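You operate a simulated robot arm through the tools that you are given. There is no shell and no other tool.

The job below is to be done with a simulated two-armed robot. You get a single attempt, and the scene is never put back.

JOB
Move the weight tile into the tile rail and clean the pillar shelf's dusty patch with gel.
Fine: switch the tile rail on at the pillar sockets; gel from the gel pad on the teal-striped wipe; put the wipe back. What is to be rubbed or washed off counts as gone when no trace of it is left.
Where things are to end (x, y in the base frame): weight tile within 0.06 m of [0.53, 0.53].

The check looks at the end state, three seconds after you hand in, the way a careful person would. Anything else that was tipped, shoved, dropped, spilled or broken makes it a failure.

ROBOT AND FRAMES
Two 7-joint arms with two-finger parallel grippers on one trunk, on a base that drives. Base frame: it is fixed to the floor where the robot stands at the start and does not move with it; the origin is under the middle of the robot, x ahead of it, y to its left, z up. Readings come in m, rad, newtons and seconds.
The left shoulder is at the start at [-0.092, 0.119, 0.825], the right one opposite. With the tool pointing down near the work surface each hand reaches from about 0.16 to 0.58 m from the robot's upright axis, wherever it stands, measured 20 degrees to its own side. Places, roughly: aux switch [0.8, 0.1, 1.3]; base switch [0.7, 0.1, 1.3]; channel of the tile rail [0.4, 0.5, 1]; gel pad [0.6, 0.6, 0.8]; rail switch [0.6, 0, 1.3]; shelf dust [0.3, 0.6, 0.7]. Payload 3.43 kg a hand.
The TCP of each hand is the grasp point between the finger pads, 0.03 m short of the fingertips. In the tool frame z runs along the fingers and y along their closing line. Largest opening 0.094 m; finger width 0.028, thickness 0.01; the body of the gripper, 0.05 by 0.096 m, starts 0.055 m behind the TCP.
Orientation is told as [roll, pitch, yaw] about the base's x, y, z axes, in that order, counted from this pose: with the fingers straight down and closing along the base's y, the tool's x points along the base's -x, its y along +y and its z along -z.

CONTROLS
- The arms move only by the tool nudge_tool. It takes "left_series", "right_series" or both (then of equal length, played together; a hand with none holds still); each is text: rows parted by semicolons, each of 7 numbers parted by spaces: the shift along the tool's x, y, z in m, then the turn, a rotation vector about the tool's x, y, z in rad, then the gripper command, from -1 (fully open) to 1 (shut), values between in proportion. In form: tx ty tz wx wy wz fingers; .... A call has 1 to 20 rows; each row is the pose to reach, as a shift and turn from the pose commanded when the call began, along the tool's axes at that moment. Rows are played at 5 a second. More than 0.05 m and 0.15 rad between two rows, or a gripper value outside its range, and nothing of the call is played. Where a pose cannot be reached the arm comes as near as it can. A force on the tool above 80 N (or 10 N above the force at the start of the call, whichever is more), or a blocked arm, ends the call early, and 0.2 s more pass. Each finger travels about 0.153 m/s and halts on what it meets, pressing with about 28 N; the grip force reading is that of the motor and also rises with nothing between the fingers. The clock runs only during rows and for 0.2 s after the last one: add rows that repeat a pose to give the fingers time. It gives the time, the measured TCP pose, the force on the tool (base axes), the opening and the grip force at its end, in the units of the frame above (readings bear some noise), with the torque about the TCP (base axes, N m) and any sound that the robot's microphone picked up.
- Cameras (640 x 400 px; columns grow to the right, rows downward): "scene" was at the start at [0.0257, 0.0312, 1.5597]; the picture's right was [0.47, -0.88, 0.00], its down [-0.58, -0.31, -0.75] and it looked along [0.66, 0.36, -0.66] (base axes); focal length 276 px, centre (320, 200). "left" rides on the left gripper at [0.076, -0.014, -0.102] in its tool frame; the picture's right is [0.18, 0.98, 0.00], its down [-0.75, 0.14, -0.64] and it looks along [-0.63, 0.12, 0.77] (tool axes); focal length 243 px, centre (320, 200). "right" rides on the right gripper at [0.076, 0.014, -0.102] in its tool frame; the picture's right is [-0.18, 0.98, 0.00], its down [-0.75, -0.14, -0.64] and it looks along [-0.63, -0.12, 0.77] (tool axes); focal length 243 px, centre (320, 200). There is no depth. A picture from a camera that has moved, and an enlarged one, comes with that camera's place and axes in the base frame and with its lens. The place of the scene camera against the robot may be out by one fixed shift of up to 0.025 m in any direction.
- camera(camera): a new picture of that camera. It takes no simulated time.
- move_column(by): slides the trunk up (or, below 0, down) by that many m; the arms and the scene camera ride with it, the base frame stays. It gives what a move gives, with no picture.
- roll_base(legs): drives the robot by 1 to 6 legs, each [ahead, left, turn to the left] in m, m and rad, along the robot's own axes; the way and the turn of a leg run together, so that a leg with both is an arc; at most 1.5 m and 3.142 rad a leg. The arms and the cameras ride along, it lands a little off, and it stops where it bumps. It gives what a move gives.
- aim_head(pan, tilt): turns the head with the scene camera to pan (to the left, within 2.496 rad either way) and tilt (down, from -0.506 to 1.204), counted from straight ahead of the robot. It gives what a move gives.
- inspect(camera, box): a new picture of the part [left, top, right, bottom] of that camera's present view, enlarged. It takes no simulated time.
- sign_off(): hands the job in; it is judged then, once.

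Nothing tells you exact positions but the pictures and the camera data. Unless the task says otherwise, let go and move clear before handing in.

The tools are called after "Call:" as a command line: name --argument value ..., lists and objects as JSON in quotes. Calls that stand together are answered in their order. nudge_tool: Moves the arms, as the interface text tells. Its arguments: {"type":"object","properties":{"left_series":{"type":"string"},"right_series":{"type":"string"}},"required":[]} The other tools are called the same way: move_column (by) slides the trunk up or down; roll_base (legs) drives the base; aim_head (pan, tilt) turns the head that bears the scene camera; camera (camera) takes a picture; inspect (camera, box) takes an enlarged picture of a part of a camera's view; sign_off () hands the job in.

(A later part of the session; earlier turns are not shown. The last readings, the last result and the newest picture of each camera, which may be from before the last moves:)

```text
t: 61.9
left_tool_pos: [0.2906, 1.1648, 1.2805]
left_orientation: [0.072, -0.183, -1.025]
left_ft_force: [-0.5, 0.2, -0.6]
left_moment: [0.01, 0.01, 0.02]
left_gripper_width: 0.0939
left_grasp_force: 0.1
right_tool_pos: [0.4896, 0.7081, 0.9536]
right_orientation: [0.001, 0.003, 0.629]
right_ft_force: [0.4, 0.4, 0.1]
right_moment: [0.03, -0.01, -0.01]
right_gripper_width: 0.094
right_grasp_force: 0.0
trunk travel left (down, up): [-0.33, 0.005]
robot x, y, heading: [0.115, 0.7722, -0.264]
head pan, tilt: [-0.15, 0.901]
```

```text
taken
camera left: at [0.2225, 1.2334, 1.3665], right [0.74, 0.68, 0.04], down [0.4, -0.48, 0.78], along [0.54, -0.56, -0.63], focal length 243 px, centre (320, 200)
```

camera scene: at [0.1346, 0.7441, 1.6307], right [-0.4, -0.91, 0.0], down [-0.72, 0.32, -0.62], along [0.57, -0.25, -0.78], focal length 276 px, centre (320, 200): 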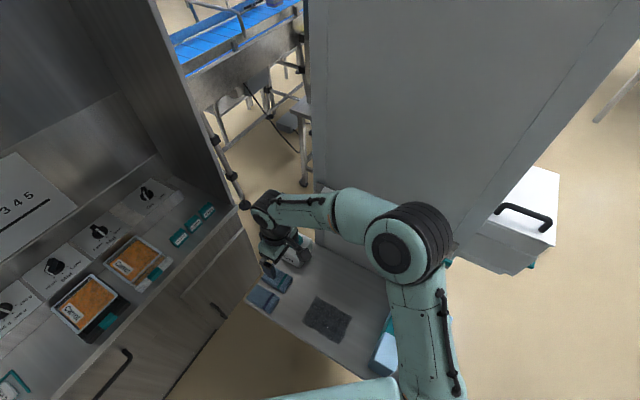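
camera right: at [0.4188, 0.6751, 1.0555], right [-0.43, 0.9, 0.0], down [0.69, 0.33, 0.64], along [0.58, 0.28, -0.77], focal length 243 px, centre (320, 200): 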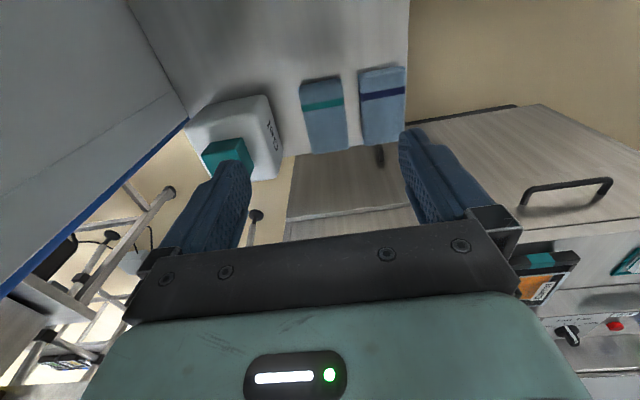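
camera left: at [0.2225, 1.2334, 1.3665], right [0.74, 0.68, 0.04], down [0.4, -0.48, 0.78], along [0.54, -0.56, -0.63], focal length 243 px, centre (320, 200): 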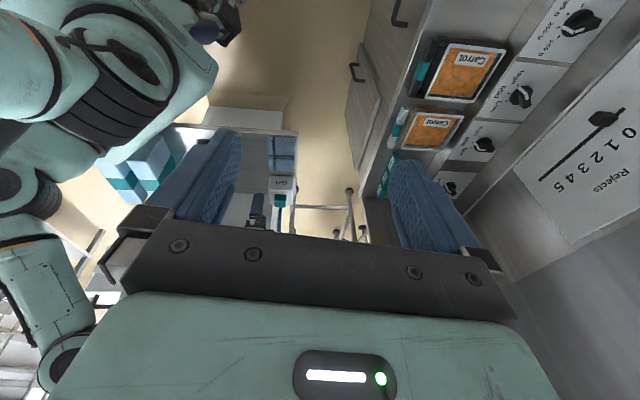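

Call:
nudge_tool --left_series "0 0 0 0 -0.05 0.12 -1; 0 0 0 0 -0.1 0.24 -1; 0 0 0 0 -0.18 0.36 -1; 0 0 0 0 -0.26 0.46 -1; 0 0 0 0 -0.32 0.46 -1; 0 0 0 0 -0.32 0.46 -1"

Call:
camera --camera "left"

```text
t: 63.2
left_tool_pos: [0.2899, 1.1644, 1.2815]
left_orientation: [0.237, -0.433, -1.552]
left_ft_force: [0.0, -0.1, 0.1]
left_moment: [0.01, 0.0, -0.03]
left_gripper_width: 0.094
left_grasp_force: 0.0
right_tool_pos: [0.4899, 0.7076, 0.9525]
right_orientation: [-0.001, 0.003, 0.628]
right_ft_force: [-0.1, 0.6, 0.6]
right_moment: [0.01, -0.01, 0.01]
right_gripper_width: 0.0938
right_grasp_force: 0.0
trunk travel left (down, up): [-0.33, 0.005]
robot x, y, heading: [0.1112, 0.7706, -0.26]
head pan, tilt: [-0.15, 0.901]
```

```text
taken
camera left: at [0.2494, 1.2732, 1.3362], right [0.95, 0.28, 0.13], down [-0.01, -0.41, 0.91], along [0.31, -0.87, -0.39], focal length 243 px, centre (320, 200)
```

left: 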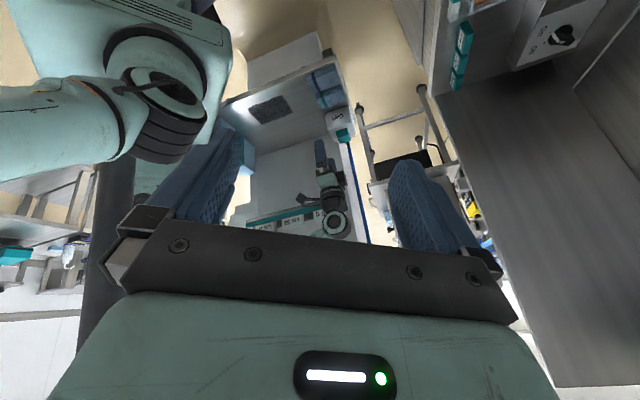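

Call:
inspect --camera "left" --box '[230, 70, 390, 250]'

Call:
inspect --camera "left" --box '[240, 190, 360, 245]'

```text
2.22 times, centred on (310, 160) of left
camera zoom: at [0.2494, 1.2732, 1.3362], right [0.95, 0.28, 0.13], down [-0.01, -0.41, 0.91], along [0.31, -0.87, -0.39], focal length 539 px, centre (342, 289)
```

zoom: 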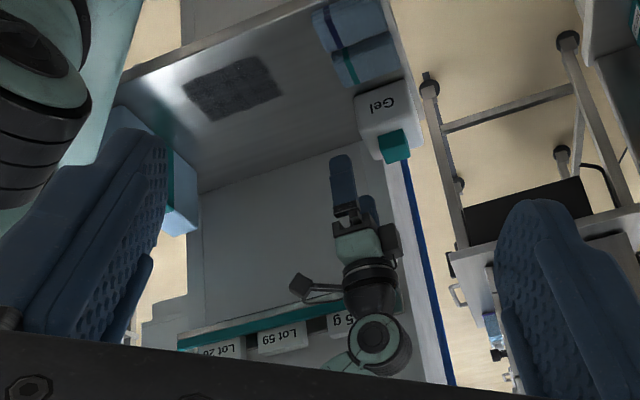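

```text
5.33 times, centred on (300, 218) of left
camera zoom: at [0.2494, 1.2732, 1.3362], right [0.95, 0.28, 0.13], down [-0.01, -0.41, 0.91], along [0.31, -0.87, -0.39], focal length 1294 px, centre (427, 107)
```

zoom: 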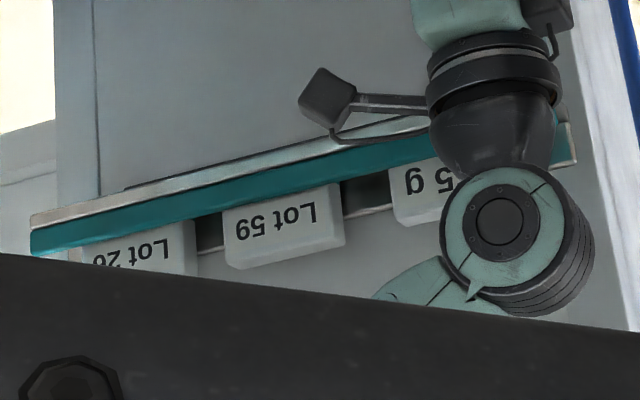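

All three tiles are still upright in the rail. The right elbow passes too close to them at this wrist angle, though, so I'll do the wipe work with the left hand, whose elbow points away from the pillar. First I'll back the right arm out the way it came and park it clear of the rail.

Call:
nudge_tool --right_series "0 0 -0.0125 0 0 0.131 -1; 0 0 -0.025 0 0 0.262 -1; 0 0 -0.0375 0 0 0.393 -1; 0 0 -0.05 0 0 0.524 -1; 0 0 -0.0625 0 0 0.654 -1; 0 0 -0.075 0 0 0.785 -1; 0 0 -0.0875 0 0 0.916 -1; 0 0 -0.1 0 0 1.047 -1; 0 0 -0.1125 0 0 1.178 -1; 0 0 -0.125 0 0 1.309 -1; 0 0 -0.1375 0 0 1.44 -1; 0 0 -0.15 0 0 1.57 -1; 0 0 -0.15 0 0 1.57 -1"

Call:
inspect --camera "left" --box '[230, 70, 390, 250]'

Call:
camera --camera "scene"

```text
t: 66.0
left_tool_pos: [0.2895, 1.1648, 1.2814]
left_orientation: [0.237, -0.432, -1.552]
left_ft_force: [-0.9, -0.1, -0.5]
left_moment: [0.02, 0.01, -0.04]
left_gripper_width: 0.0938
left_grasp_force: 0.1
right_tool_pos: [0.489, 0.7069, 1.1016]
right_orientation: [-0.002, 0.0, -0.942]
right_ft_force: [0.4, -0.6, 0.3]
right_moment: [0.02, 0.02, -0.03]
right_gripper_width: 0.0941
right_grasp_force: 0.1
trunk travel left (down, up): [-0.33, 0.005]
robot x, y, heading: [0.112, 0.7683, -0.266]
head pan, tilt: [-0.15, 0.901]
```

```text
2.22 times, centred on (310, 160) of left
camera zoom: at [0.2494, 1.2732, 1.3363], right [0.95, 0.28, 0.13], down [-0.01, -0.41, 0.91], along [0.31, -0.87, -0.39], focal length 539 px, centre (342, 289)
```

zoom: 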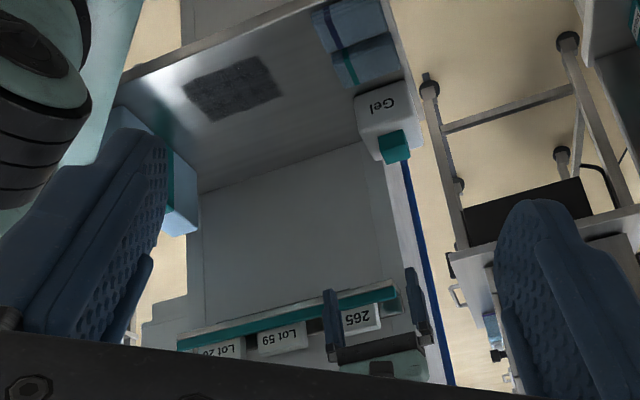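

```text
taken
camera scene: at [0.1348, 0.7441, 1.6307], right [-0.4, -0.91, 0.0], down [-0.72, 0.32, -0.62], along [0.57, -0.25, -0.78], focal length 276 px, centre (320, 200)
```

scene: 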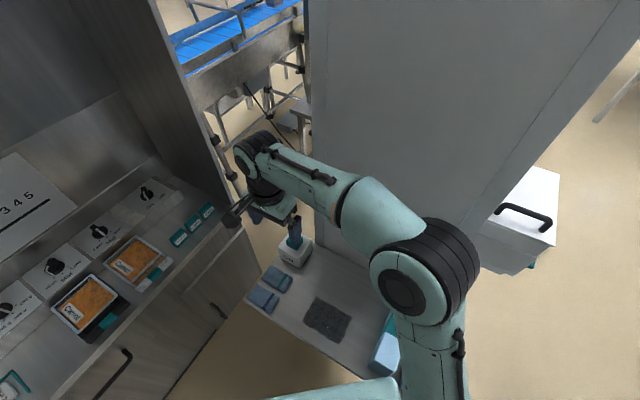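

Call:
nudge_tool --right_series "0.002 -0.036 -0.012 0 0 0 -1; 0.004 -0.072 -0.024 0 0 0 -1; 0.006 -0.108 -0.036 0 0 0 -1; 0.008 -0.144 -0.048 0 0 0 -1; 0.01 -0.18 -0.06 0 0 0 -1; 0.012 -0.216 -0.072 0 0 0 -1; 0.014 -0.252 -0.084 0 0 0 -1; 0.015 -0.288 -0.092 0 0 0 -1; 0.016 -0.322 -0.098 0 0 0 -1; 0.016 -0.322 -0.098 0 0 0 -1"

Call:
inspect --camera "left" --box '[180, 70, 440, 250]'

Call:
camera --camera "scene"

Call:
camera --camera "right"

```text
t: 68.2
left_tool_pos: [0.2908, 1.1645, 1.281]
left_orientation: [0.237, -0.432, -1.551]
left_ft_force: [0.4, 0.3, -0.4]
left_moment: [-0.01, 0.01, 0.01]
left_gripper_width: 0.0939
left_grasp_force: 0.0
right_tool_pos: [0.2176, 0.532, 1.1987]
right_orientation: [-0.001, 0.0, -0.941]
right_ft_force: [-0.3, 0.3, -0.2]
right_moment: [-0.01, 0.03, 0.01]
right_gripper_width: 0.0944
right_grasp_force: 0.0
trunk travel left (down, up): [-0.33, 0.005]
robot x, y, heading: [0.1105, 0.7729, -0.267]
head pan, tilt: [-0.15, 0.901]
```

```text
2.22 times, centred on (310, 160) of left
camera zoom: at [0.2499, 1.2733, 1.3362], right [0.95, 0.28, 0.13], down [-0.01, -0.41, 0.91], along [0.31, -0.87, -0.39], focal length 539 px, centre (342, 289)
```

zoom: 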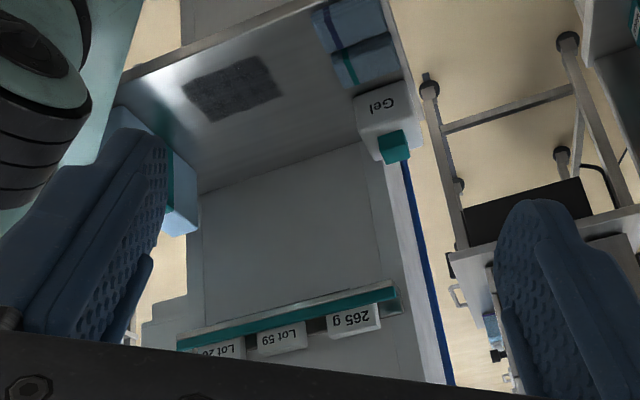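

```text
taken
camera scene: at [0.1354, 0.7443, 1.6307], right [-0.4, -0.91, 0.0], down [-0.72, 0.32, -0.62], along [0.57, -0.25, -0.78], focal length 276 px, centre (320, 200)
```

scene: 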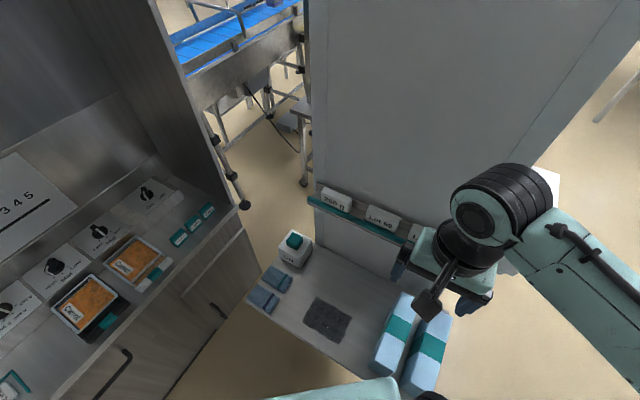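

```text
taken
camera right: at [0.1843, 0.6015, 1.3027], right [0.9, 0.43, 0.0], down [0.33, -0.69, 0.64], along [0.28, -0.58, -0.77], focal length 243 px, centre (320, 200)
```

right: 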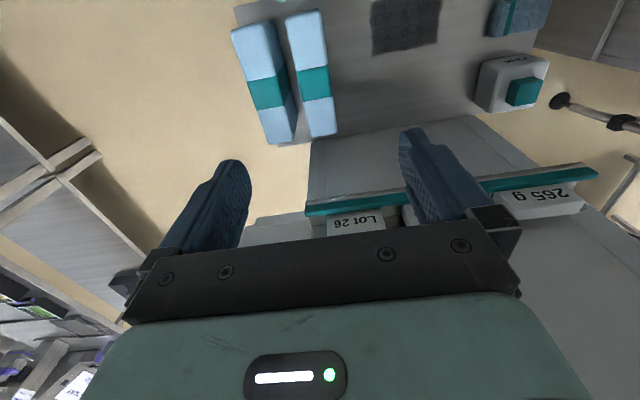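

Everything is in place: the three tiles stand in the rail, and the dust patch, wipes and gel pad are in clear view. I'll bring the left hand back upright and move it over the wipes with its fingers lined up across the wipe's short side.

Call:
nudge_tool --left_series "0 0 0 0 0.08 -0.115 -1; 0 0 0 0 0.16 -0.23 -1; 0 0 0 0 0.24 -0.345 -1; 0 0 0 0 0.32 -0.46 -1; 0 0 0 0 0.32 -0.46 -1"

Call:
nudge_tool --left_series "0 0 0 0 0.034 -0.125 -1; 0 0 0 0 0.067 -0.25 -1; 0 0 0 0 0.1 -0.375 -1; 0 0 0 0 0.133 -0.5 -1; 0 0 0 0 0.167 -0.625 -1; 0 0 0 0 0.2 -0.75 -1; 0 0 0 0 0.2 -0.75 -1"

```text
t: 69.5
left_tool_pos: [0.2886, 1.1643, 1.2811]
left_orientation: [0.073, -0.182, -1.022]
left_ft_force: [0.7, -0.2, 0.3]
left_moment: [-0.02, -0.02, -0.03]
left_gripper_width: 0.094
left_grasp_force: 0.0
right_tool_pos: [0.2172, 0.5314, 1.1984]
right_orientation: [-0.003, 0.001, -0.941]
right_ft_force: [0.1, -0.1, 0.2]
right_moment: [0.02, 0.01, 0.01]
right_gripper_width: 0.0941
right_grasp_force: 0.1
trunk travel left (down, up): [-0.33, 0.005]
robot x, y, heading: [0.1135, 0.774, -0.269]
head pan, tilt: [-0.15, 0.901]
```

```text
t: 71.0
left_tool_pos: [0.2903, 1.165, 1.281]
left_orientation: [0.001, 0.001, -0.264]
left_ft_force: [0.1, 0.0, -1.0]
left_moment: [-0.02, 0.05, 0.01]
left_gripper_width: 0.0942
left_grasp_force: 0.1
right_tool_pos: [0.2164, 0.5317, 1.1987]
right_orientation: [-0.003, 0.001, -0.942]
right_ft_force: [-0.1, -0.2, -1.0]
right_moment: [-0.01, -0.01, -0.01]
right_gripper_width: 0.0941
right_grasp_force: 0.0
trunk travel left (down, up): [-0.33, 0.005]
robot x, y, heading: [0.1167, 0.7721, -0.259]
head pan, tilt: [-0.15, 0.901]
```

Call:
nudge_tool --left_series "-0.0223 -0.0278 0.02 0 0 -0.064 -1; -0.0445 -0.0556 0.04 0 0 -0.128 -1; -0.0668 -0.0834 0.06 0 0 -0.192 -1; -0.0891 -0.1111 0.08 0 0 -0.256 -1; -0.1113 -0.1389 0.1 0 0 -0.32 -1; -0.1336 -0.1667 0.12 0 0 -0.384 -1; -0.1559 -0.1945 0.14 0 0 -0.448 -1; -0.1781 -0.2223 0.16 0 0 -0.511 -1; -0.2004 -0.2501 0.18 0 0 -0.575 -1; -0.2226 -0.2779 0.2 0 0 -0.639 -1; -0.2449 -0.3056 0.22 0 0 -0.703 -1; -0.2672 -0.3334 0.24 0 0 -0.767 -1; -0.2894 -0.3612 0.26 0 0 -0.831 -1; -0.3117 -0.389 0.281 0 0 -0.895 -1; -0.3117 -0.389 0.281 0 0 -0.895 -1"

Call:
camera --camera "left"

Call:
camera --camera "scene"

Call:
camera --camera "right"

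```text
t: 74.2
left_tool_pos: [0.4908, 0.7065, 1.0018]
left_orientation: [-0.002, 0.001, 0.631]
left_ft_force: [-0.3, 0.2, -0.4]
left_moment: [0.0, 0.02, -0.04]
left_gripper_width: 0.0938
left_grasp_force: 0.0
right_tool_pos: [0.2179, 0.5322, 1.1993]
right_orientation: [-0.002, -0.002, -0.942]
right_ft_force: [0.2, 0.1, 0.2]
right_moment: [-0.01, 0.0, -0.03]
right_gripper_width: 0.0939
right_grasp_force: 0.1
trunk travel left (down, up): [-0.33, 0.005]
robot x, y, heading: [0.1119, 0.7678, -0.266]
head pan, tilt: [-0.15, 0.901]
```

```text
taken
camera left: at [0.4369, 0.6495, 1.1047], right [-0.73, 0.68, 0.0], down [0.52, 0.56, 0.64], along [0.44, 0.47, -0.77], focal length 243 px, centre (320, 200)
```

left: 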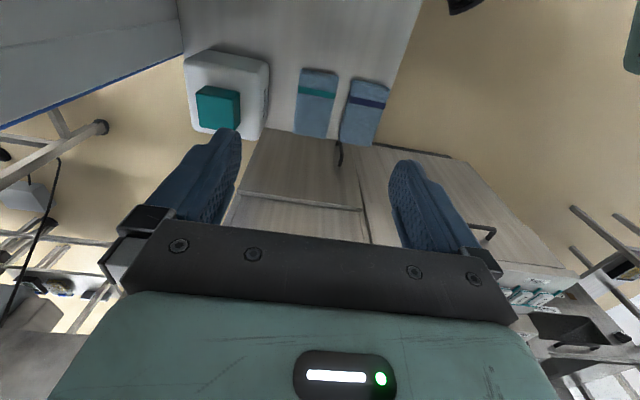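

```text
taken
camera scene: at [0.1344, 0.745, 1.6307], right [-0.4, -0.92, 0.0], down [-0.72, 0.32, -0.62], along [0.57, -0.25, -0.78], focal length 276 px, centre (320, 200)
```

scene: 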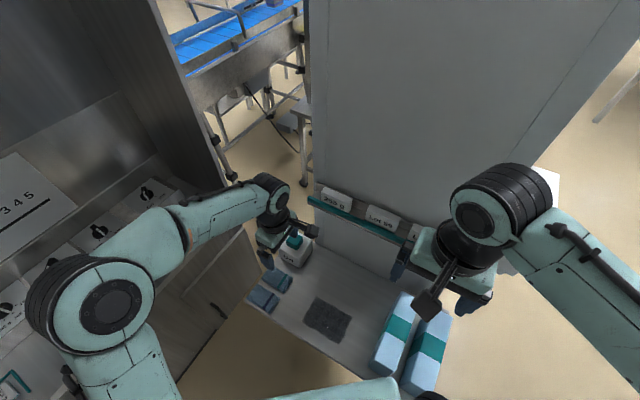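

```text
taken
camera right: at [0.1838, 0.6022, 1.3028], right [0.9, 0.43, 0.0], down [0.33, -0.69, 0.64], along [0.28, -0.58, -0.77], focal length 243 px, centre (320, 200)
```

right: 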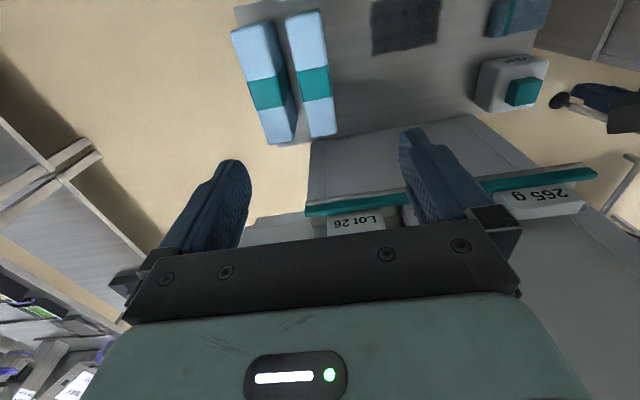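

The left hand is over the wipes with its elbow well away from the pillar and above the counter. I'll enlarge its view for exact grasp alignment.

Call:
inspect --camera "left" --box '[180, 40, 420, 160]'

Call:
inspect --camera "scene" --box '[240, 220, 360, 340]'

```text
2.67 times, centred on (300, 100) of left
camera zoom: at [0.4369, 0.6495, 1.1047], right [-0.73, 0.68, 0.0], down [0.52, 0.56, 0.64], along [0.44, 0.47, -0.77], focal length 647 px, centre (373, 467)
```

zoom: 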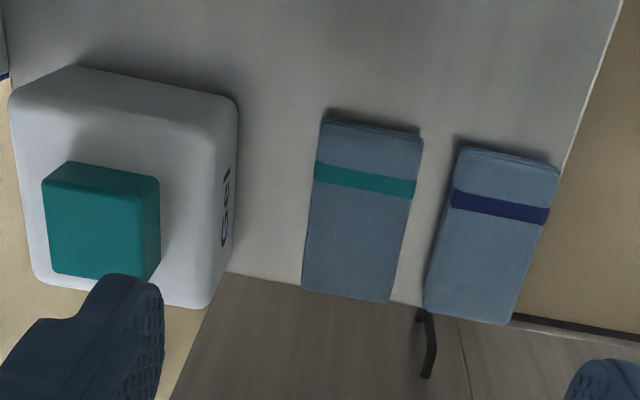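

```text
3.33 times, centred on (300, 280) of scene
camera zoom: at [0.1344, 0.745, 1.6307], right [-0.4, -0.92, 0.0], down [-0.72, 0.32, -0.62], along [0.57, -0.25, -0.78], focal length 921 px, centre (387, -67)
```

zoom: 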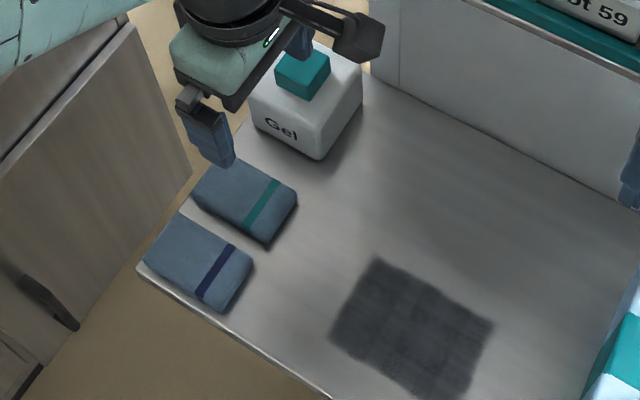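

The wipe is centred near (0.530, 0.737), about 0.093 × 0.053 m, and lies along the shelf's length. I'll set the fingers part-open so they fit the gap beside the navy wipe, then move down over the teal one and check.

Call:
nudge_tool --left_series "-0.0165 0.0004 0.03 0 0 0 -0.45; -0.033 0.0009 0.07 0 0 0 -0.45; -0.0495 0.0013 0.11 0 0 0 -0.45; -0.0495 0.0013 0.1418 0 0 0 -0.45; -0.0495 0.0013 0.1418 0 0 0 -0.45"

Call:
camera --camera "left"

Call:
inspect --camera "left" --box '[200, 60, 420, 220]'

Call:
inspect --camera "right" --box '[440, 0, 640, 150]'

```text
t: 75.5
left_tool_pos: [0.5293, 0.7365, 0.8565]
left_orientation: [-0.001, 0.001, 0.629]
left_ft_force: [-0.7, -0.1, -0.6]
left_moment: [0.02, 0.02, 0.02]
left_gripper_width: 0.0684
left_grasp_force: 0.1
right_tool_pos: [0.2173, 0.5324, 1.1993]
right_orientation: [-0.002, 0.0, -0.94]
right_ft_force: [-0.2, 0.5, -0.2]
right_moment: [-0.02, 0.0, 0.0]
right_gripper_width: 0.0941
right_grasp_force: 0.0
trunk travel left (down, up): [-0.33, 0.005]
robot x, y, heading: [0.1161, 0.7739, -0.262]
head pan, tilt: [-0.15, 0.901]
```

```text
taken
camera left: at [0.4765, 0.6801, 0.9602], right [-0.73, 0.69, 0.0], down [0.53, 0.56, 0.64], along [0.44, 0.47, -0.77], focal length 243 px, centre (320, 200)
```

left: 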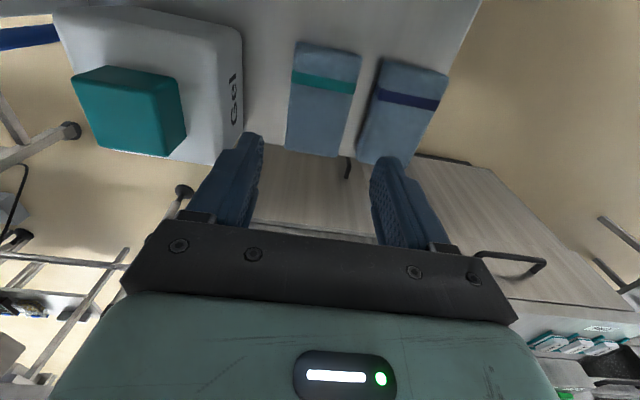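

```text
2.50 times, centred on (310, 140) of left
camera zoom: at [0.4765, 0.6801, 0.9602], right [-0.73, 0.69, 0.0], down [0.53, 0.56, 0.64], along [0.44, 0.47, -0.77], focal length 606 px, centre (345, 350)
```

zoom: 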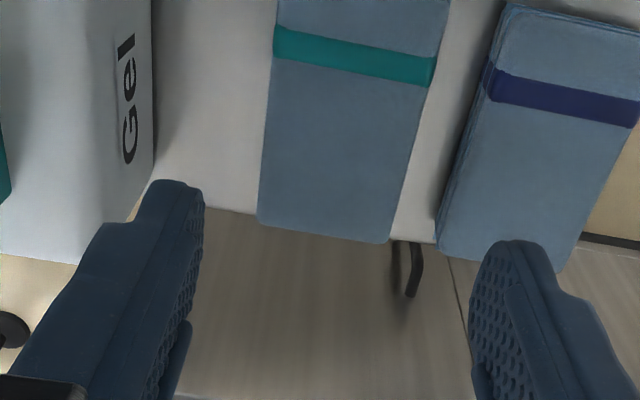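

```text
2.67 times, centred on (540, 75) of right
camera zoom: at [0.1841, 0.6017, 1.3027], right [0.9, 0.43, 0.0], down [0.33, -0.69, 0.64], along [0.28, -0.58, -0.77], focal length 647 px, centre (-267, 533)
```

zoom: 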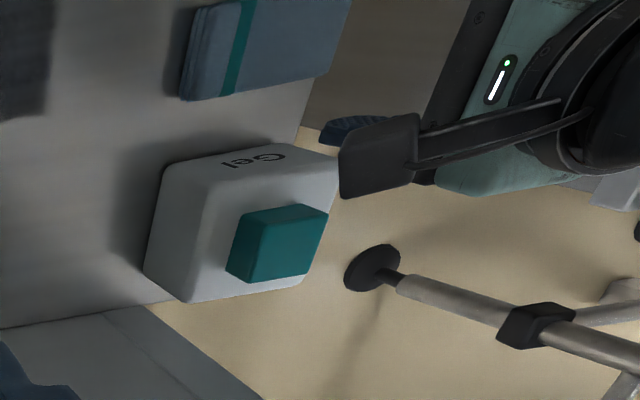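

The wipe's edges agree across two heights, with its top near 0.735, and the navy wipe leaves only about 1.7 cm beside it. I'll narrow the fingers to 0.062 m and come down to just above the wipe to check the straddle.

Call:
nudge_tool --left_series "0 -0.001 0.02 0 0 -0.01 -0.32; 0 -0.001 0.05 0 0 -0.01 -0.32; 0 -0.001 0.0815 0 0 -0.01 -0.32; 0 -0.001 0.0815 0 0 -0.01 -0.32"

Call:
camera --camera "left"

Call:
inspect --camera "left" --box '[220, 90, 440, 230]'

```text
t: 76.5
left_tool_pos: [0.5296, 0.7361, 0.7743]
left_orientation: [-0.002, 0.001, 0.641]
left_ft_force: [0.2, 0.6, 0.3]
left_moment: [-0.01, -0.02, 0.03]
left_gripper_width: 0.0619
left_grasp_force: 0.0
right_tool_pos: [0.2183, 0.5309, 1.1992]
right_orientation: [-0.003, 0.0, -0.942]
right_ft_force: [-0.5, -0.5, -0.1]
right_moment: [0.02, 0.02, 0.03]
right_gripper_width: 0.094
right_grasp_force: 0.0
trunk travel left (down, up): [-0.33, 0.005]
robot x, y, heading: [0.1108, 0.7728, -0.264]
head pan, tilt: [-0.15, 0.901]
```

```text
taken
camera left: at [0.4762, 0.6786, 0.8775], right [-0.73, 0.68, 0.0], down [0.52, 0.56, 0.64], along [0.44, 0.47, -0.77], focal length 243 px, centre (320, 200)
```

left: 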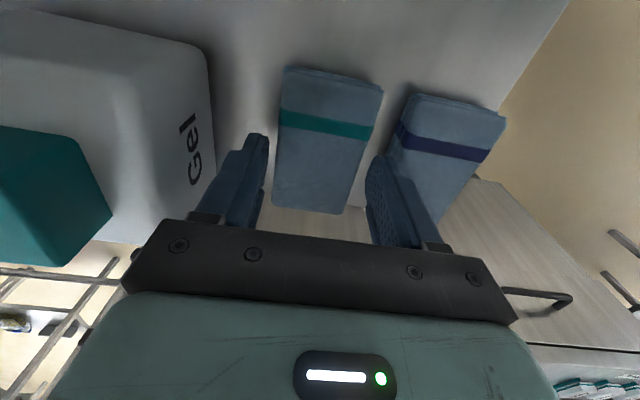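

```text
2.86 times, centred on (330, 160) of left
camera zoom: at [0.4762, 0.6786, 0.8775], right [-0.73, 0.68, 0.0], down [0.52, 0.56, 0.64], along [0.44, 0.47, -0.77], focal length 693 px, centre (291, 314)
```

zoom: 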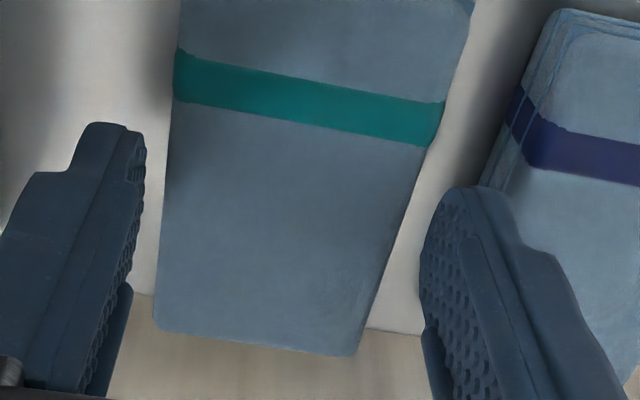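

The fingers straddle the wipe with about 2 mm to spare on the right, so I'll open them slightly and re-centre. Then I'll go down to 4–5 mm above the shelf.

Call:
nudge_tool --left_series "0 0.0008 0 0 0 0 -0.404; 0 0.0008 0 0 0 0 -0.404; 0 0.0008 0.01 0 0 0 -0.404; 0 0.0008 0.02 0 0 0 -0.404; 0 0.0008 0.02 0 0 0 -0.404"

Call:
inspect --camera "left" --box '[220, 90, 440, 230]'

```text
t: 77.7
left_tool_pos: [0.529, 0.7362, 0.7535]
left_orientation: [0.001, 0.0, 0.642]
left_ft_force: [-0.5, -0.7, -0.6]
left_moment: [0.0, 0.0, 0.0]
left_gripper_width: 0.0659
left_grasp_force: 0.1
right_tool_pos: [0.2179, 0.5313, 1.198]
right_orientation: [-0.002, 0.001, -0.943]
right_ft_force: [0.6, 0.0, 0.4]
right_moment: [0.04, 0.0, -0.05]
right_gripper_width: 0.0941
right_grasp_force: 0.1
trunk travel left (down, up): [-0.33, 0.005]
robot x, y, heading: [0.1153, 0.7713, -0.264]
head pan, tilt: [-0.15, 0.901]
```

```text
2.86 times, centred on (330, 160) of left
camera zoom: at [0.4763, 0.6798, 0.8578], right [-0.73, 0.68, 0.0], down [0.52, 0.56, 0.64], along [0.44, 0.47, -0.77], focal length 693 px, centre (291, 314)
```

zoom: 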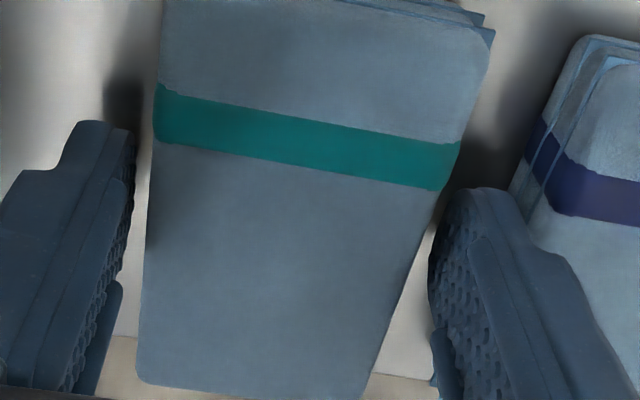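

No contact so far, and both fingers are beside the wipe. I'll close on it.

Call:
nudge_tool --left_series "0 0 0 0 0 0 0; 0 0 0 0 0 0 1; 0 0 0 0 0 0 1; 0 0 0 0 0 0 1; 0 0 0 0 0 0 1"

Call:
inspect --camera "left" --box '[220, 90, 440, 230]'

```text
t: 78.8
left_tool_pos: [0.5289, 0.7375, 0.7547]
left_orientation: [0.0, 0.0, 0.641]
left_ft_force: [0.6, 0.2, 0.4]
left_moment: [0.03, -0.01, -0.03]
left_gripper_width: 0.0528
left_grasp_force: 27.6
right_tool_pos: [0.218, 0.531, 1.1985]
right_orientation: [-0.002, 0.001, -0.94]
right_ft_force: [-0.5, 0.6, -0.4]
right_moment: [0.0, 0.01, -0.01]
right_gripper_width: 0.094
right_grasp_force: 0.0
trunk travel left (down, up): [-0.33, 0.005]
robot x, y, heading: [0.1133, 0.7692, -0.263]
head pan, tilt: [-0.15, 0.901]
```

```text
2.86 times, centred on (330, 160) of left
camera zoom: at [0.4763, 0.6798, 0.858], right [-0.73, 0.68, 0.0], down [0.52, 0.56, 0.64], along [0.44, 0.47, -0.77], focal length 693 px, centre (291, 314)
```

zoom: 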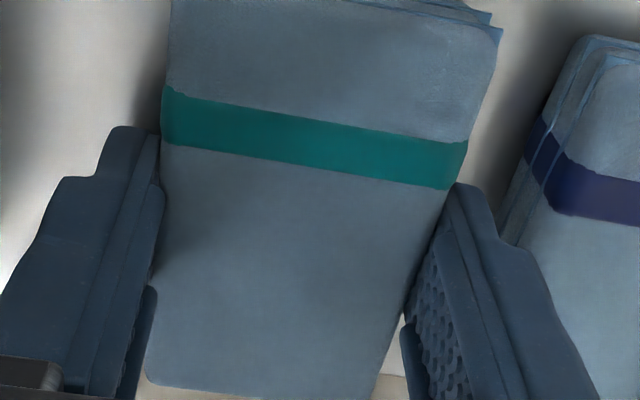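

The wipe is held at 0.0528 m with a firm grip. I'll note the pick pose, (0.529, 0.737, 0.754) at yaw 0.641, for putting it back, and lift.

Call:
nudge_tool --left_series "0 0 -0.02 0 0 0 1; 0 0 -0.05 0 0 0 1; 0 0 -0.09 0 0 0 1; 0 0 -0.13 0 0 0 1; 0 0 -0.13 0 0 0 1"

Call:
camera --camera "left"

Call:
inspect --camera "right" --box '[440, 0, 640, 150]'

Call:
inspect --camera "scene" --box '[220, 180, 360, 320]'

```text
t: 80.0
left_tool_pos: [0.5288, 0.7354, 0.8865]
left_orientation: [-0.001, -0.001, 0.642]
left_ft_force: [0.5, -0.2, -0.5]
left_moment: [-0.01, 0.0, 0.02]
left_gripper_width: 0.0528
left_grasp_force: 27.9
right_tool_pos: [0.2182, 0.5307, 1.1982]
right_orientation: [0.0, 0.0, -0.94]
right_ft_force: [0.1, 0.1, 0.1]
right_moment: [0.05, -0.02, -0.01]
right_gripper_width: 0.094
right_grasp_force: 0.0
trunk travel left (down, up): [-0.33, 0.005]
robot x, y, heading: [0.1142, 0.7723, -0.261]
head pan, tilt: [-0.15, 0.901]
```

```text
taken
camera left: at [0.4761, 0.6788, 0.9894], right [-0.73, 0.68, 0.0], down [0.52, 0.56, 0.64], along [0.44, 0.47, -0.77], focal length 243 px, centre (320, 200)
```

left: 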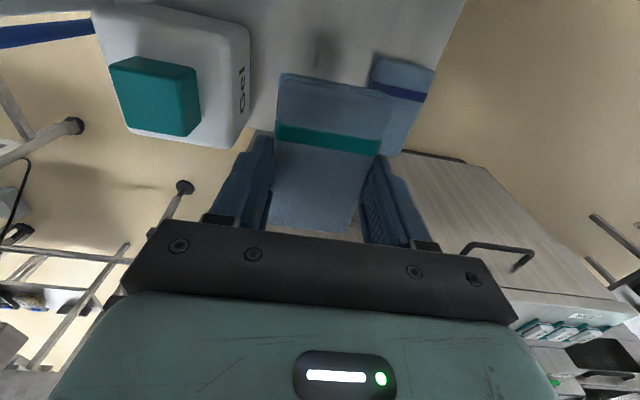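

```text
2.67 times, centred on (540, 75) of right
camera zoom: at [0.1844, 0.6014, 1.3027], right [0.9, 0.43, 0.0], down [0.33, -0.69, 0.64], along [0.28, -0.58, -0.77], focal length 647 px, centre (-267, 533)
```

zoom: 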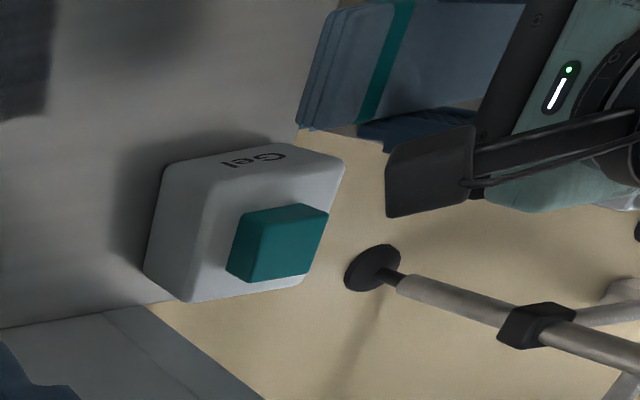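

```text
2.86 times, centred on (290, 250) of scene
camera zoom: at [0.1351, 0.744, 1.6307], right [-0.4, -0.91, 0.0], down [-0.72, 0.32, -0.62], along [0.57, -0.25, -0.78], focal length 789 px, centre (406, 57)
```

zoom: 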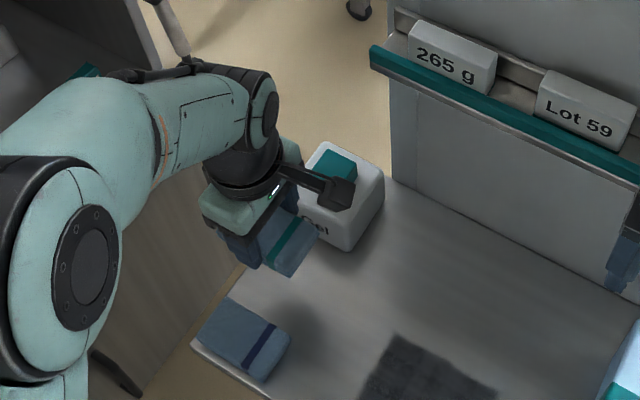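

The wipe came up cleanly and the navy one hasn't moved. I'll enlarge the gel pad to fix the position of its top.

Call:
inspect --camera "left" --box '[80, 0, 280, 150]'

Call:
inspect --camera "right" --box '[470, 40, 560, 120]'

```text
2.67 times, centred on (180, 75) of left
camera zoom: at [0.4761, 0.6788, 0.9894], right [-0.73, 0.68, 0.0], down [0.52, 0.56, 0.64], along [0.44, 0.47, -0.77], focal length 647 px, centre (693, 533)
```

zoom: 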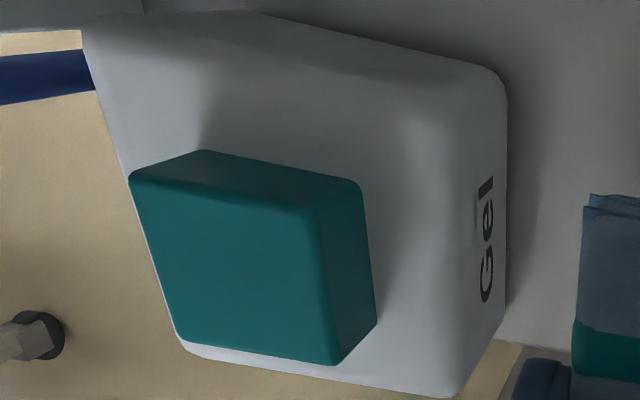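

```text
5.00 times, centred on (515, 80) of right
camera zoom: at [0.1844, 0.6014, 1.3027], right [0.9, 0.43, 0.0], down [0.33, -0.69, 0.64], along [0.28, -0.58, -0.77], focal length 1213 px, centre (-655, 800)
```

zoom: 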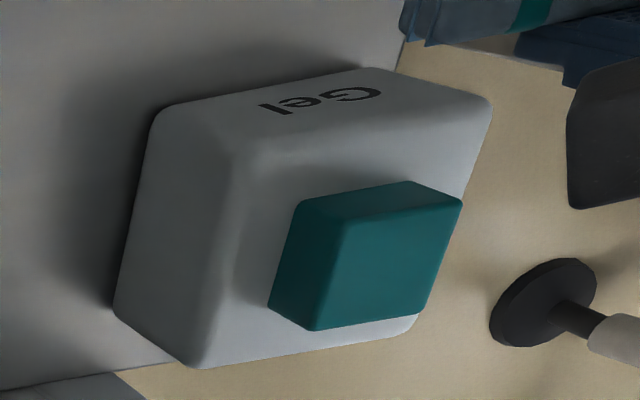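

The gel pad's top triangulates to about (0.592, 0.644, 0.83), higher than I first thought. The wipe's underside sits about 3.6 cm below the grasp point, so I'll go over the pad at safe height, offset slightly outward to keep the wrist clear of the rail's end.

Call:
nudge_tool --left_series "0 0 -0.0285 0 0 0 1; -0.0033 -0.032 -0.0285 0 0 0 1; -0.0067 -0.0647 -0.0285 0 0 0 1; -0.01 -0.097 -0.0285 0 0 0 1; -0.01 -0.097 -0.0285 0 0 0 1"

Call:
camera --camera "left"

Call:
inspect --camera "right" --box '[440, 0, 640, 200]'

Call:
inspect --camera "scene" --box '[240, 150, 380, 290]'

```text
t: 81.2
left_tool_pos: [0.5939, 0.6666, 0.9141]
left_orientation: [0.001, -0.002, 0.642]
left_ft_force: [0.2, 0.7, 0.5]
left_moment: [-0.04, -0.01, -0.03]
left_gripper_width: 0.0529
left_grasp_force: 28.1
right_tool_pos: [0.2169, 0.5318, 1.1988]
right_orientation: [-0.004, 0.0, -0.941]
right_ft_force: [-0.2, -0.1, -0.6]
right_moment: [0.02, 0.02, -0.01]
right_gripper_width: 0.0939
right_grasp_force: 0.0
trunk travel left (down, up): [-0.33, 0.005]
robot x, y, heading: [0.1149, 0.7741, -0.265]
head pan, tilt: [-0.15, 0.901]
```

```text
taken
camera left: at [0.5406, 0.6089, 1.018], right [-0.73, 0.68, 0.0], down [0.52, 0.56, 0.64], along [0.44, 0.47, -0.77], focal length 243 px, centre (320, 200)
```

left: 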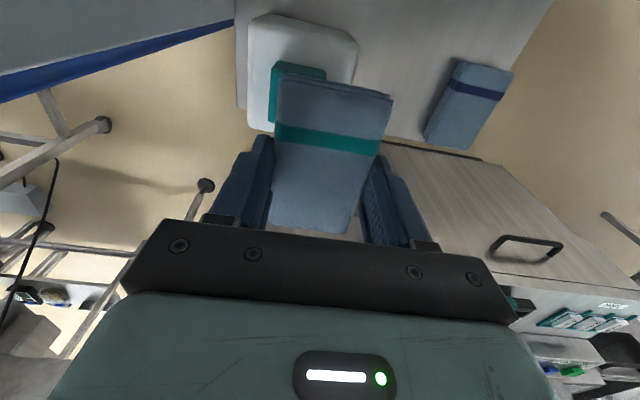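

```text
2.00 times, centred on (540, 100) of right
camera zoom: at [0.184, 0.6018, 1.3027], right [0.9, 0.43, 0.0], down [0.33, -0.69, 0.64], along [0.28, -0.58, -0.77], focal length 485 px, centre (-120, 400)
```

zoom: 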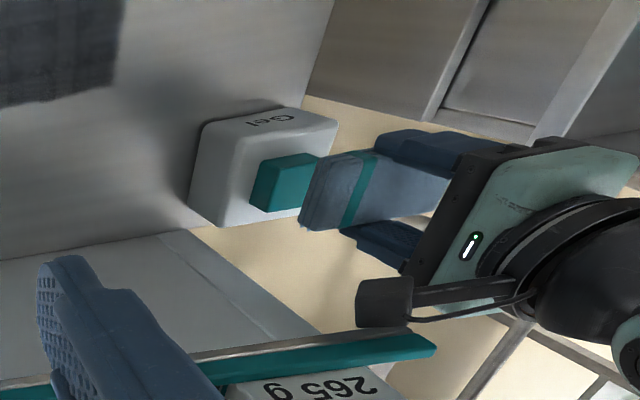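

```text
2.86 times, centred on (310, 220) of scene
camera zoom: at [0.1345, 0.7445, 1.6307], right [-0.4, -0.91, 0.0], down [-0.72, 0.32, -0.62], along [0.57, -0.25, -0.78], focal length 789 px, centre (349, 143)
```

zoom: 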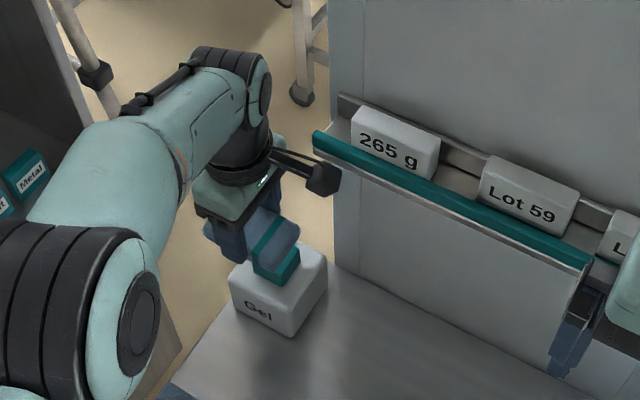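

The wipe hangs over the pad, and the wrist camera clears the rail's end. I'll shift 4 mm inward and lower toward the pad in stages while watching the force.

Call:
nudge_tool --left_series "0 -0.002 0.012 0 0 0 1; 0 -0.004 0.025 0 0 0 1; 0 -0.004 0.036 0 0 0 1; 0 -0.004 0.036 0 0 0 1"

Call:
nudge_tool --left_series "0 0 0.003 0 0 0 1; 0 0 0.006 0 0 0 1; 0 0 0.006 0 0 0 1"

Call:
inspect --camera "right" --box '[440, 0, 640, 200]'

Call:
inspect --camera "scene" --box '[240, 150, 380, 290]'

```text
t: 82.2
left_tool_pos: [0.5971, 0.6633, 0.8789]
left_orientation: [0.002, -0.001, 0.642]
left_ft_force: [0.6, -0.1, -0.8]
left_moment: [0.01, 0.01, -0.02]
left_gripper_width: 0.0526
left_grasp_force: 28.3
right_tool_pos: [0.2177, 0.5311, 1.1986]
right_orientation: [-0.003, 0.001, -0.94]
right_ft_force: [0.8, 0.1, 0.4]
right_moment: [-0.01, -0.02, 0.02]
right_gripper_width: 0.0941
right_grasp_force: 0.1
trunk travel left (down, up): [-0.33, 0.005]
robot x, y, heading: [0.1131, 0.7737, -0.263]
head pan, tilt: [-0.15, 0.901]
```

```text
t: 83.0
left_tool_pos: [0.5967, 0.6631, 0.8731]
left_orientation: [0.001, 0.0, 0.64]
left_ft_force: [-0.2, -0.6, -0.8]
left_moment: [0.01, -0.02, -0.01]
left_gripper_width: 0.0529
left_grasp_force: 27.7
right_tool_pos: [0.2182, 0.5299, 1.1989]
right_orientation: [-0.004, 0.0, -0.942]
right_ft_force: [-0.8, 0.2, 0.8]
right_moment: [-0.02, 0.02, -0.02]
right_gripper_width: 0.0939
right_grasp_force: 0.2
trunk travel left (down, up): [-0.33, 0.005]
robot x, y, heading: [0.1163, 0.7735, -0.262]
head pan, tilt: [-0.15, 0.901]
```

```text
2.00 times, centred on (540, 100) of right
camera zoom: at [0.1842, 0.6015, 1.3027], right [0.9, 0.43, 0.0], down [0.33, -0.69, 0.64], along [0.28, -0.58, -0.77], focal length 485 px, centre (-120, 400)
```

zoom: 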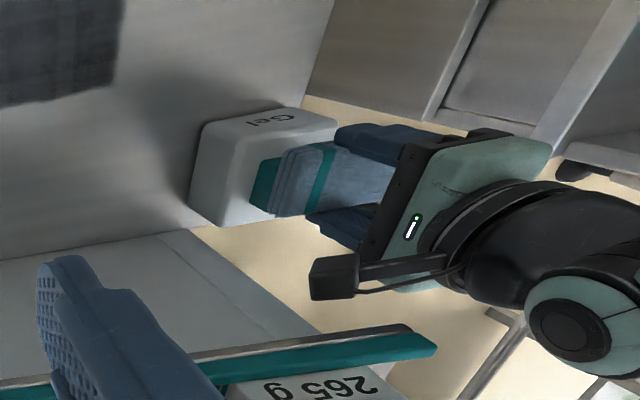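

```text
2.86 times, centred on (310, 220) of scene
camera zoom: at [0.1348, 0.7441, 1.6307], right [-0.4, -0.91, 0.0], down [-0.72, 0.32, -0.62], along [0.57, -0.25, -0.78], focal length 789 px, centre (349, 143)
```

zoom: 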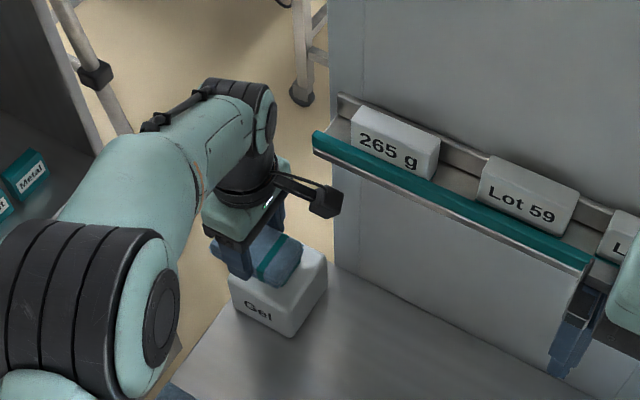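

Call:
nudge_tool --left_series "0 0 0.0015 0 0 0 1; 0 0 0.003 0 0 0 1; 0 0 0.003 0 0 0 1"

Call:
nudge_tool --left_series "0 0 0.001 0 0 0 1; 0 0 0.002 0 0 0 1; 0 0 0.002 0 0 0 1"

```text
t: 83.8
left_tool_pos: [0.5979, 0.6612, 0.8699]
left_orientation: [-0.001, 0.0, 0.64]
left_ft_force: [-0.8, 0.1, 0.6]
left_moment: [-0.02, 0.0, 0.04]
left_gripper_width: 0.053
left_grasp_force: 28.0
right_tool_pos: [0.2174, 0.5316, 1.1992]
right_orientation: [-0.001, 0.001, -0.94]
right_ft_force: [0.0, -0.4, -0.1]
right_moment: [-0.04, 0.0, 0.01]
right_gripper_width: 0.094
right_grasp_force: 0.0
trunk travel left (down, up): [-0.33, 0.005]
robot x, y, heading: [0.1149, 0.7691, -0.27]
head pan, tilt: [-0.15, 0.901]
```

```text
t: 84.7
left_tool_pos: [0.5977, 0.6612, 0.868]
left_orientation: [0.0, -0.001, 0.64]
left_ft_force: [0.2, 0.4, -0.4]
left_moment: [0.03, 0.02, -0.01]
left_gripper_width: 0.053
left_grasp_force: 28.0
right_tool_pos: [0.2182, 0.533, 1.1994]
right_orientation: [-0.002, 0.0, -0.942]
right_ft_force: [-0.7, -0.3, -0.5]
right_moment: [0.05, -0.03, -0.01]
right_gripper_width: 0.094
right_grasp_force: 0.1
trunk travel left (down, up): [-0.33, 0.005]
robot x, y, heading: [0.1165, 0.7758, -0.259]
head pan, tilt: [-0.15, 0.901]
```

Call:
nudge_tool --left_series "0 0 0.001 0 0 0 1; 0 0 0.002 0 0 0 1; 0 0 0.002 0 0 0 1"

Call:
inspect --camera "right" --box '[490, 20, 610, 140]'

```text
t: 85.5
left_tool_pos: [0.5975, 0.662, 0.8647]
left_orientation: [0.0, 0.0, 0.64]
left_ft_force: [0.7, -0.4, -1.0]
left_moment: [0.02, 0.0, 0.02]
left_gripper_width: 0.053
left_grasp_force: 27.6
right_tool_pos: [0.2174, 0.531, 1.199]
right_orientation: [-0.002, 0.001, -0.943]
right_ft_force: [0.3, -0.7, -0.5]
right_moment: [0.0, 0.05, -0.01]
right_gripper_width: 0.094
right_grasp_force: 0.1
trunk travel left (down, up): [-0.33, 0.005]
robot x, y, heading: [0.1163, 0.7713, -0.267]
head pan, tilt: [-0.15, 0.901]
```

```text
3.33 times, centred on (550, 80) of right
camera zoom: at [0.1842, 0.6015, 1.3027], right [0.9, 0.43, 0.0], down [0.33, -0.69, 0.64], along [0.28, -0.58, -0.77], focal length 809 px, centre (-447, 600)
```

zoom: 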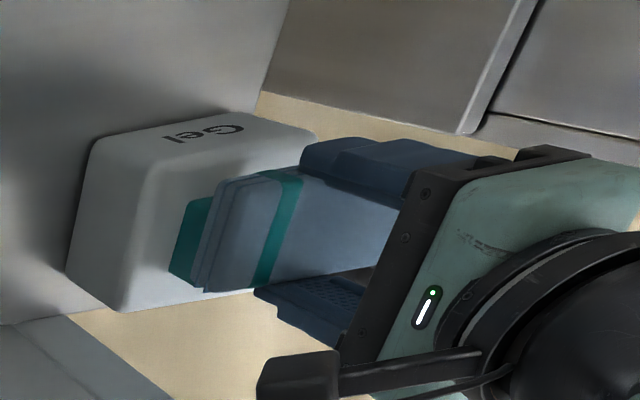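

Call:
nudge_tool --left_series "0 0 0.001 0 0 0 1; 0 0 0.002 0 0 0 1; 0 0 0.002 0 0 0 1"

Call:
nudge_tool --left_series "0 0 0.001 0 0 0 1; 0 0 0.0015 0 0 0 1; 0 0 0.0015 0 0 0 1"

```text
t: 86.2
left_tool_pos: [0.5967, 0.6629, 0.8643]
left_orientation: [0.001, 0.001, 0.64]
left_ft_force: [-0.4, -0.5, -0.1]
left_moment: [-0.02, -0.02, 0.01]
left_gripper_width: 0.0527
left_grasp_force: 28.2
right_tool_pos: [0.2176, 0.5323, 1.199]
right_orientation: [-0.002, -0.001, -0.942]
right_ft_force: [0.0, -0.7, 0.0]
right_moment: [-0.03, -0.02, 0.0]
right_gripper_width: 0.0939
right_grasp_force: 0.1
trunk travel left (down, up): [-0.33, 0.005]
robot x, y, heading: [0.1098, 0.7676, -0.266]
head pan, tilt: [-0.15, 0.901]
```

```text
t: 87.0
left_tool_pos: [0.5967, 0.6628, 0.8625]
left_orientation: [0.001, -0.001, 0.64]
left_ft_force: [-0.3, 0.7, -0.2]
left_moment: [-0.01, 0.0, 0.02]
left_gripper_width: 0.0526
left_grasp_force: 27.7
right_tool_pos: [0.2175, 0.5316, 1.1987]
right_orientation: [-0.002, 0.001, -0.941]
right_ft_force: [0.2, 0.1, 0.2]
right_moment: [0.04, -0.01, 0.01]
right_gripper_width: 0.0939
right_grasp_force: 0.0
trunk travel left (down, up): [-0.33, 0.005]
robot x, y, heading: [0.1137, 0.7704, -0.266]
head pan, tilt: [-0.15, 0.901]
```

Call:
nudge_tool --left_series "0 0 0.001 0 0 0 1; 0 0 0.002 0 0 0 1; 0 0 0.002 0 0 0 1"

Call:
inspect --camera "right" --box '[490, 20, 610, 140]'

Call:
camera --camera "left"

```text
t: 87.8
left_tool_pos: [0.5965, 0.6629, 0.8618]
left_orientation: [0.0, 0.0, 0.641]
left_ft_force: [0.0, 0.3, -0.8]
left_moment: [0.01, -0.03, 0.02]
left_gripper_width: 0.0526
left_grasp_force: 28.0
right_tool_pos: [0.2192, 0.5303, 1.2001]
right_orientation: [-0.001, 0.0, -0.941]
right_ft_force: [0.5, -0.3, -0.7]
right_moment: [-0.03, -0.04, 0.0]
right_gripper_width: 0.094
right_grasp_force: 0.1
trunk travel left (down, up): [-0.33, 0.005]
robot x, y, heading: [0.1158, 0.7723, -0.262]
head pan, tilt: [-0.15, 0.901]
```

```text
3.33 times, centred on (550, 80) of right
camera zoom: at [0.1842, 0.6015, 1.3027], right [0.9, 0.43, 0.0], down [0.33, -0.69, 0.64], along [0.28, -0.58, -0.77], focal length 809 px, centre (-447, 600)
```

zoom: 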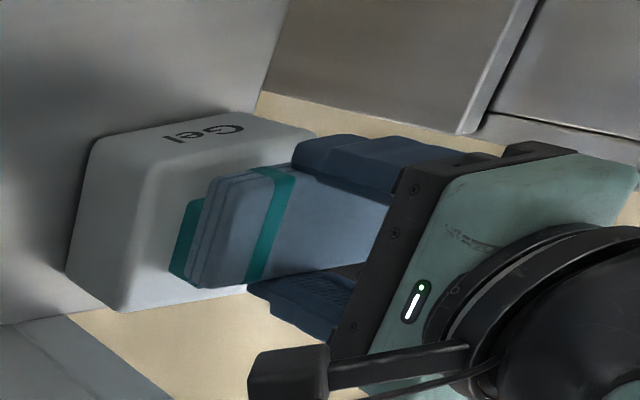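

```text
taken
camera left: at [0.5436, 0.6056, 0.963], right [-0.73, 0.68, 0.0], down [0.52, 0.56, 0.64], along [0.44, 0.47, -0.77], focal length 243 px, centre (320, 200)
```

left: 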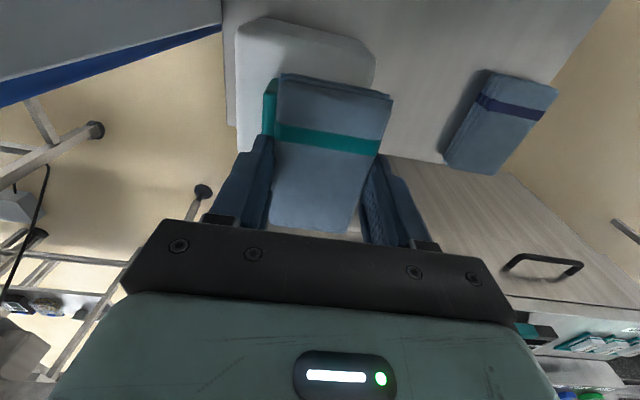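

Call:
nudge_tool --left_series "0 0 0.001 0 0 0 1; 0 0 0.002 0 0 0 1; 0 0 0.002 0 0 0 1"

Call:
nudge_tool --left_series "0 0 0.001 0 0 0 1; 0 0 0.002 0 0 0 1; 0 0 0.002 0 0 0 1"

```text
t: 88.7
left_tool_pos: [0.5969, 0.6627, 0.858]
left_orientation: [0.0, 0.0, 0.639]
left_ft_force: [0.1, -0.4, -0.3]
left_moment: [-0.01, -0.02, 0.0]
left_gripper_width: 0.0528
left_grasp_force: 27.5
right_tool_pos: [0.2176, 0.5311, 1.1997]
right_orientation: [-0.002, 0.0, -0.942]
right_ft_force: [-0.4, 0.0, -1.0]
right_moment: [0.03, 0.0, 0.0]
right_gripper_width: 0.0942
right_grasp_force: 0.1
trunk travel left (down, up): [-0.33, 0.005]
robot x, y, heading: [0.113, 0.7705, -0.266]
head pan, tilt: [-0.15, 0.901]
```

```text
t: 89.5
left_tool_pos: [0.5968, 0.6633, 0.8567]
left_orientation: [-0.001, 0.0, 0.64]
left_ft_force: [0.2, -0.4, 0.5]
left_moment: [0.02, -0.02, 0.03]
left_gripper_width: 0.0529
left_grasp_force: 28.2
right_tool_pos: [0.2177, 0.5315, 1.1982]
right_orientation: [-0.003, 0.0, -0.94]
right_ft_force: [0.1, 0.3, -0.9]
right_moment: [0.0, 0.0, -0.04]
right_gripper_width: 0.0939
right_grasp_force: 0.0
trunk travel left (down, up): [-0.33, 0.005]
robot x, y, heading: [0.1164, 0.7775, -0.273]
head pan, tilt: [-0.15, 0.901]
```

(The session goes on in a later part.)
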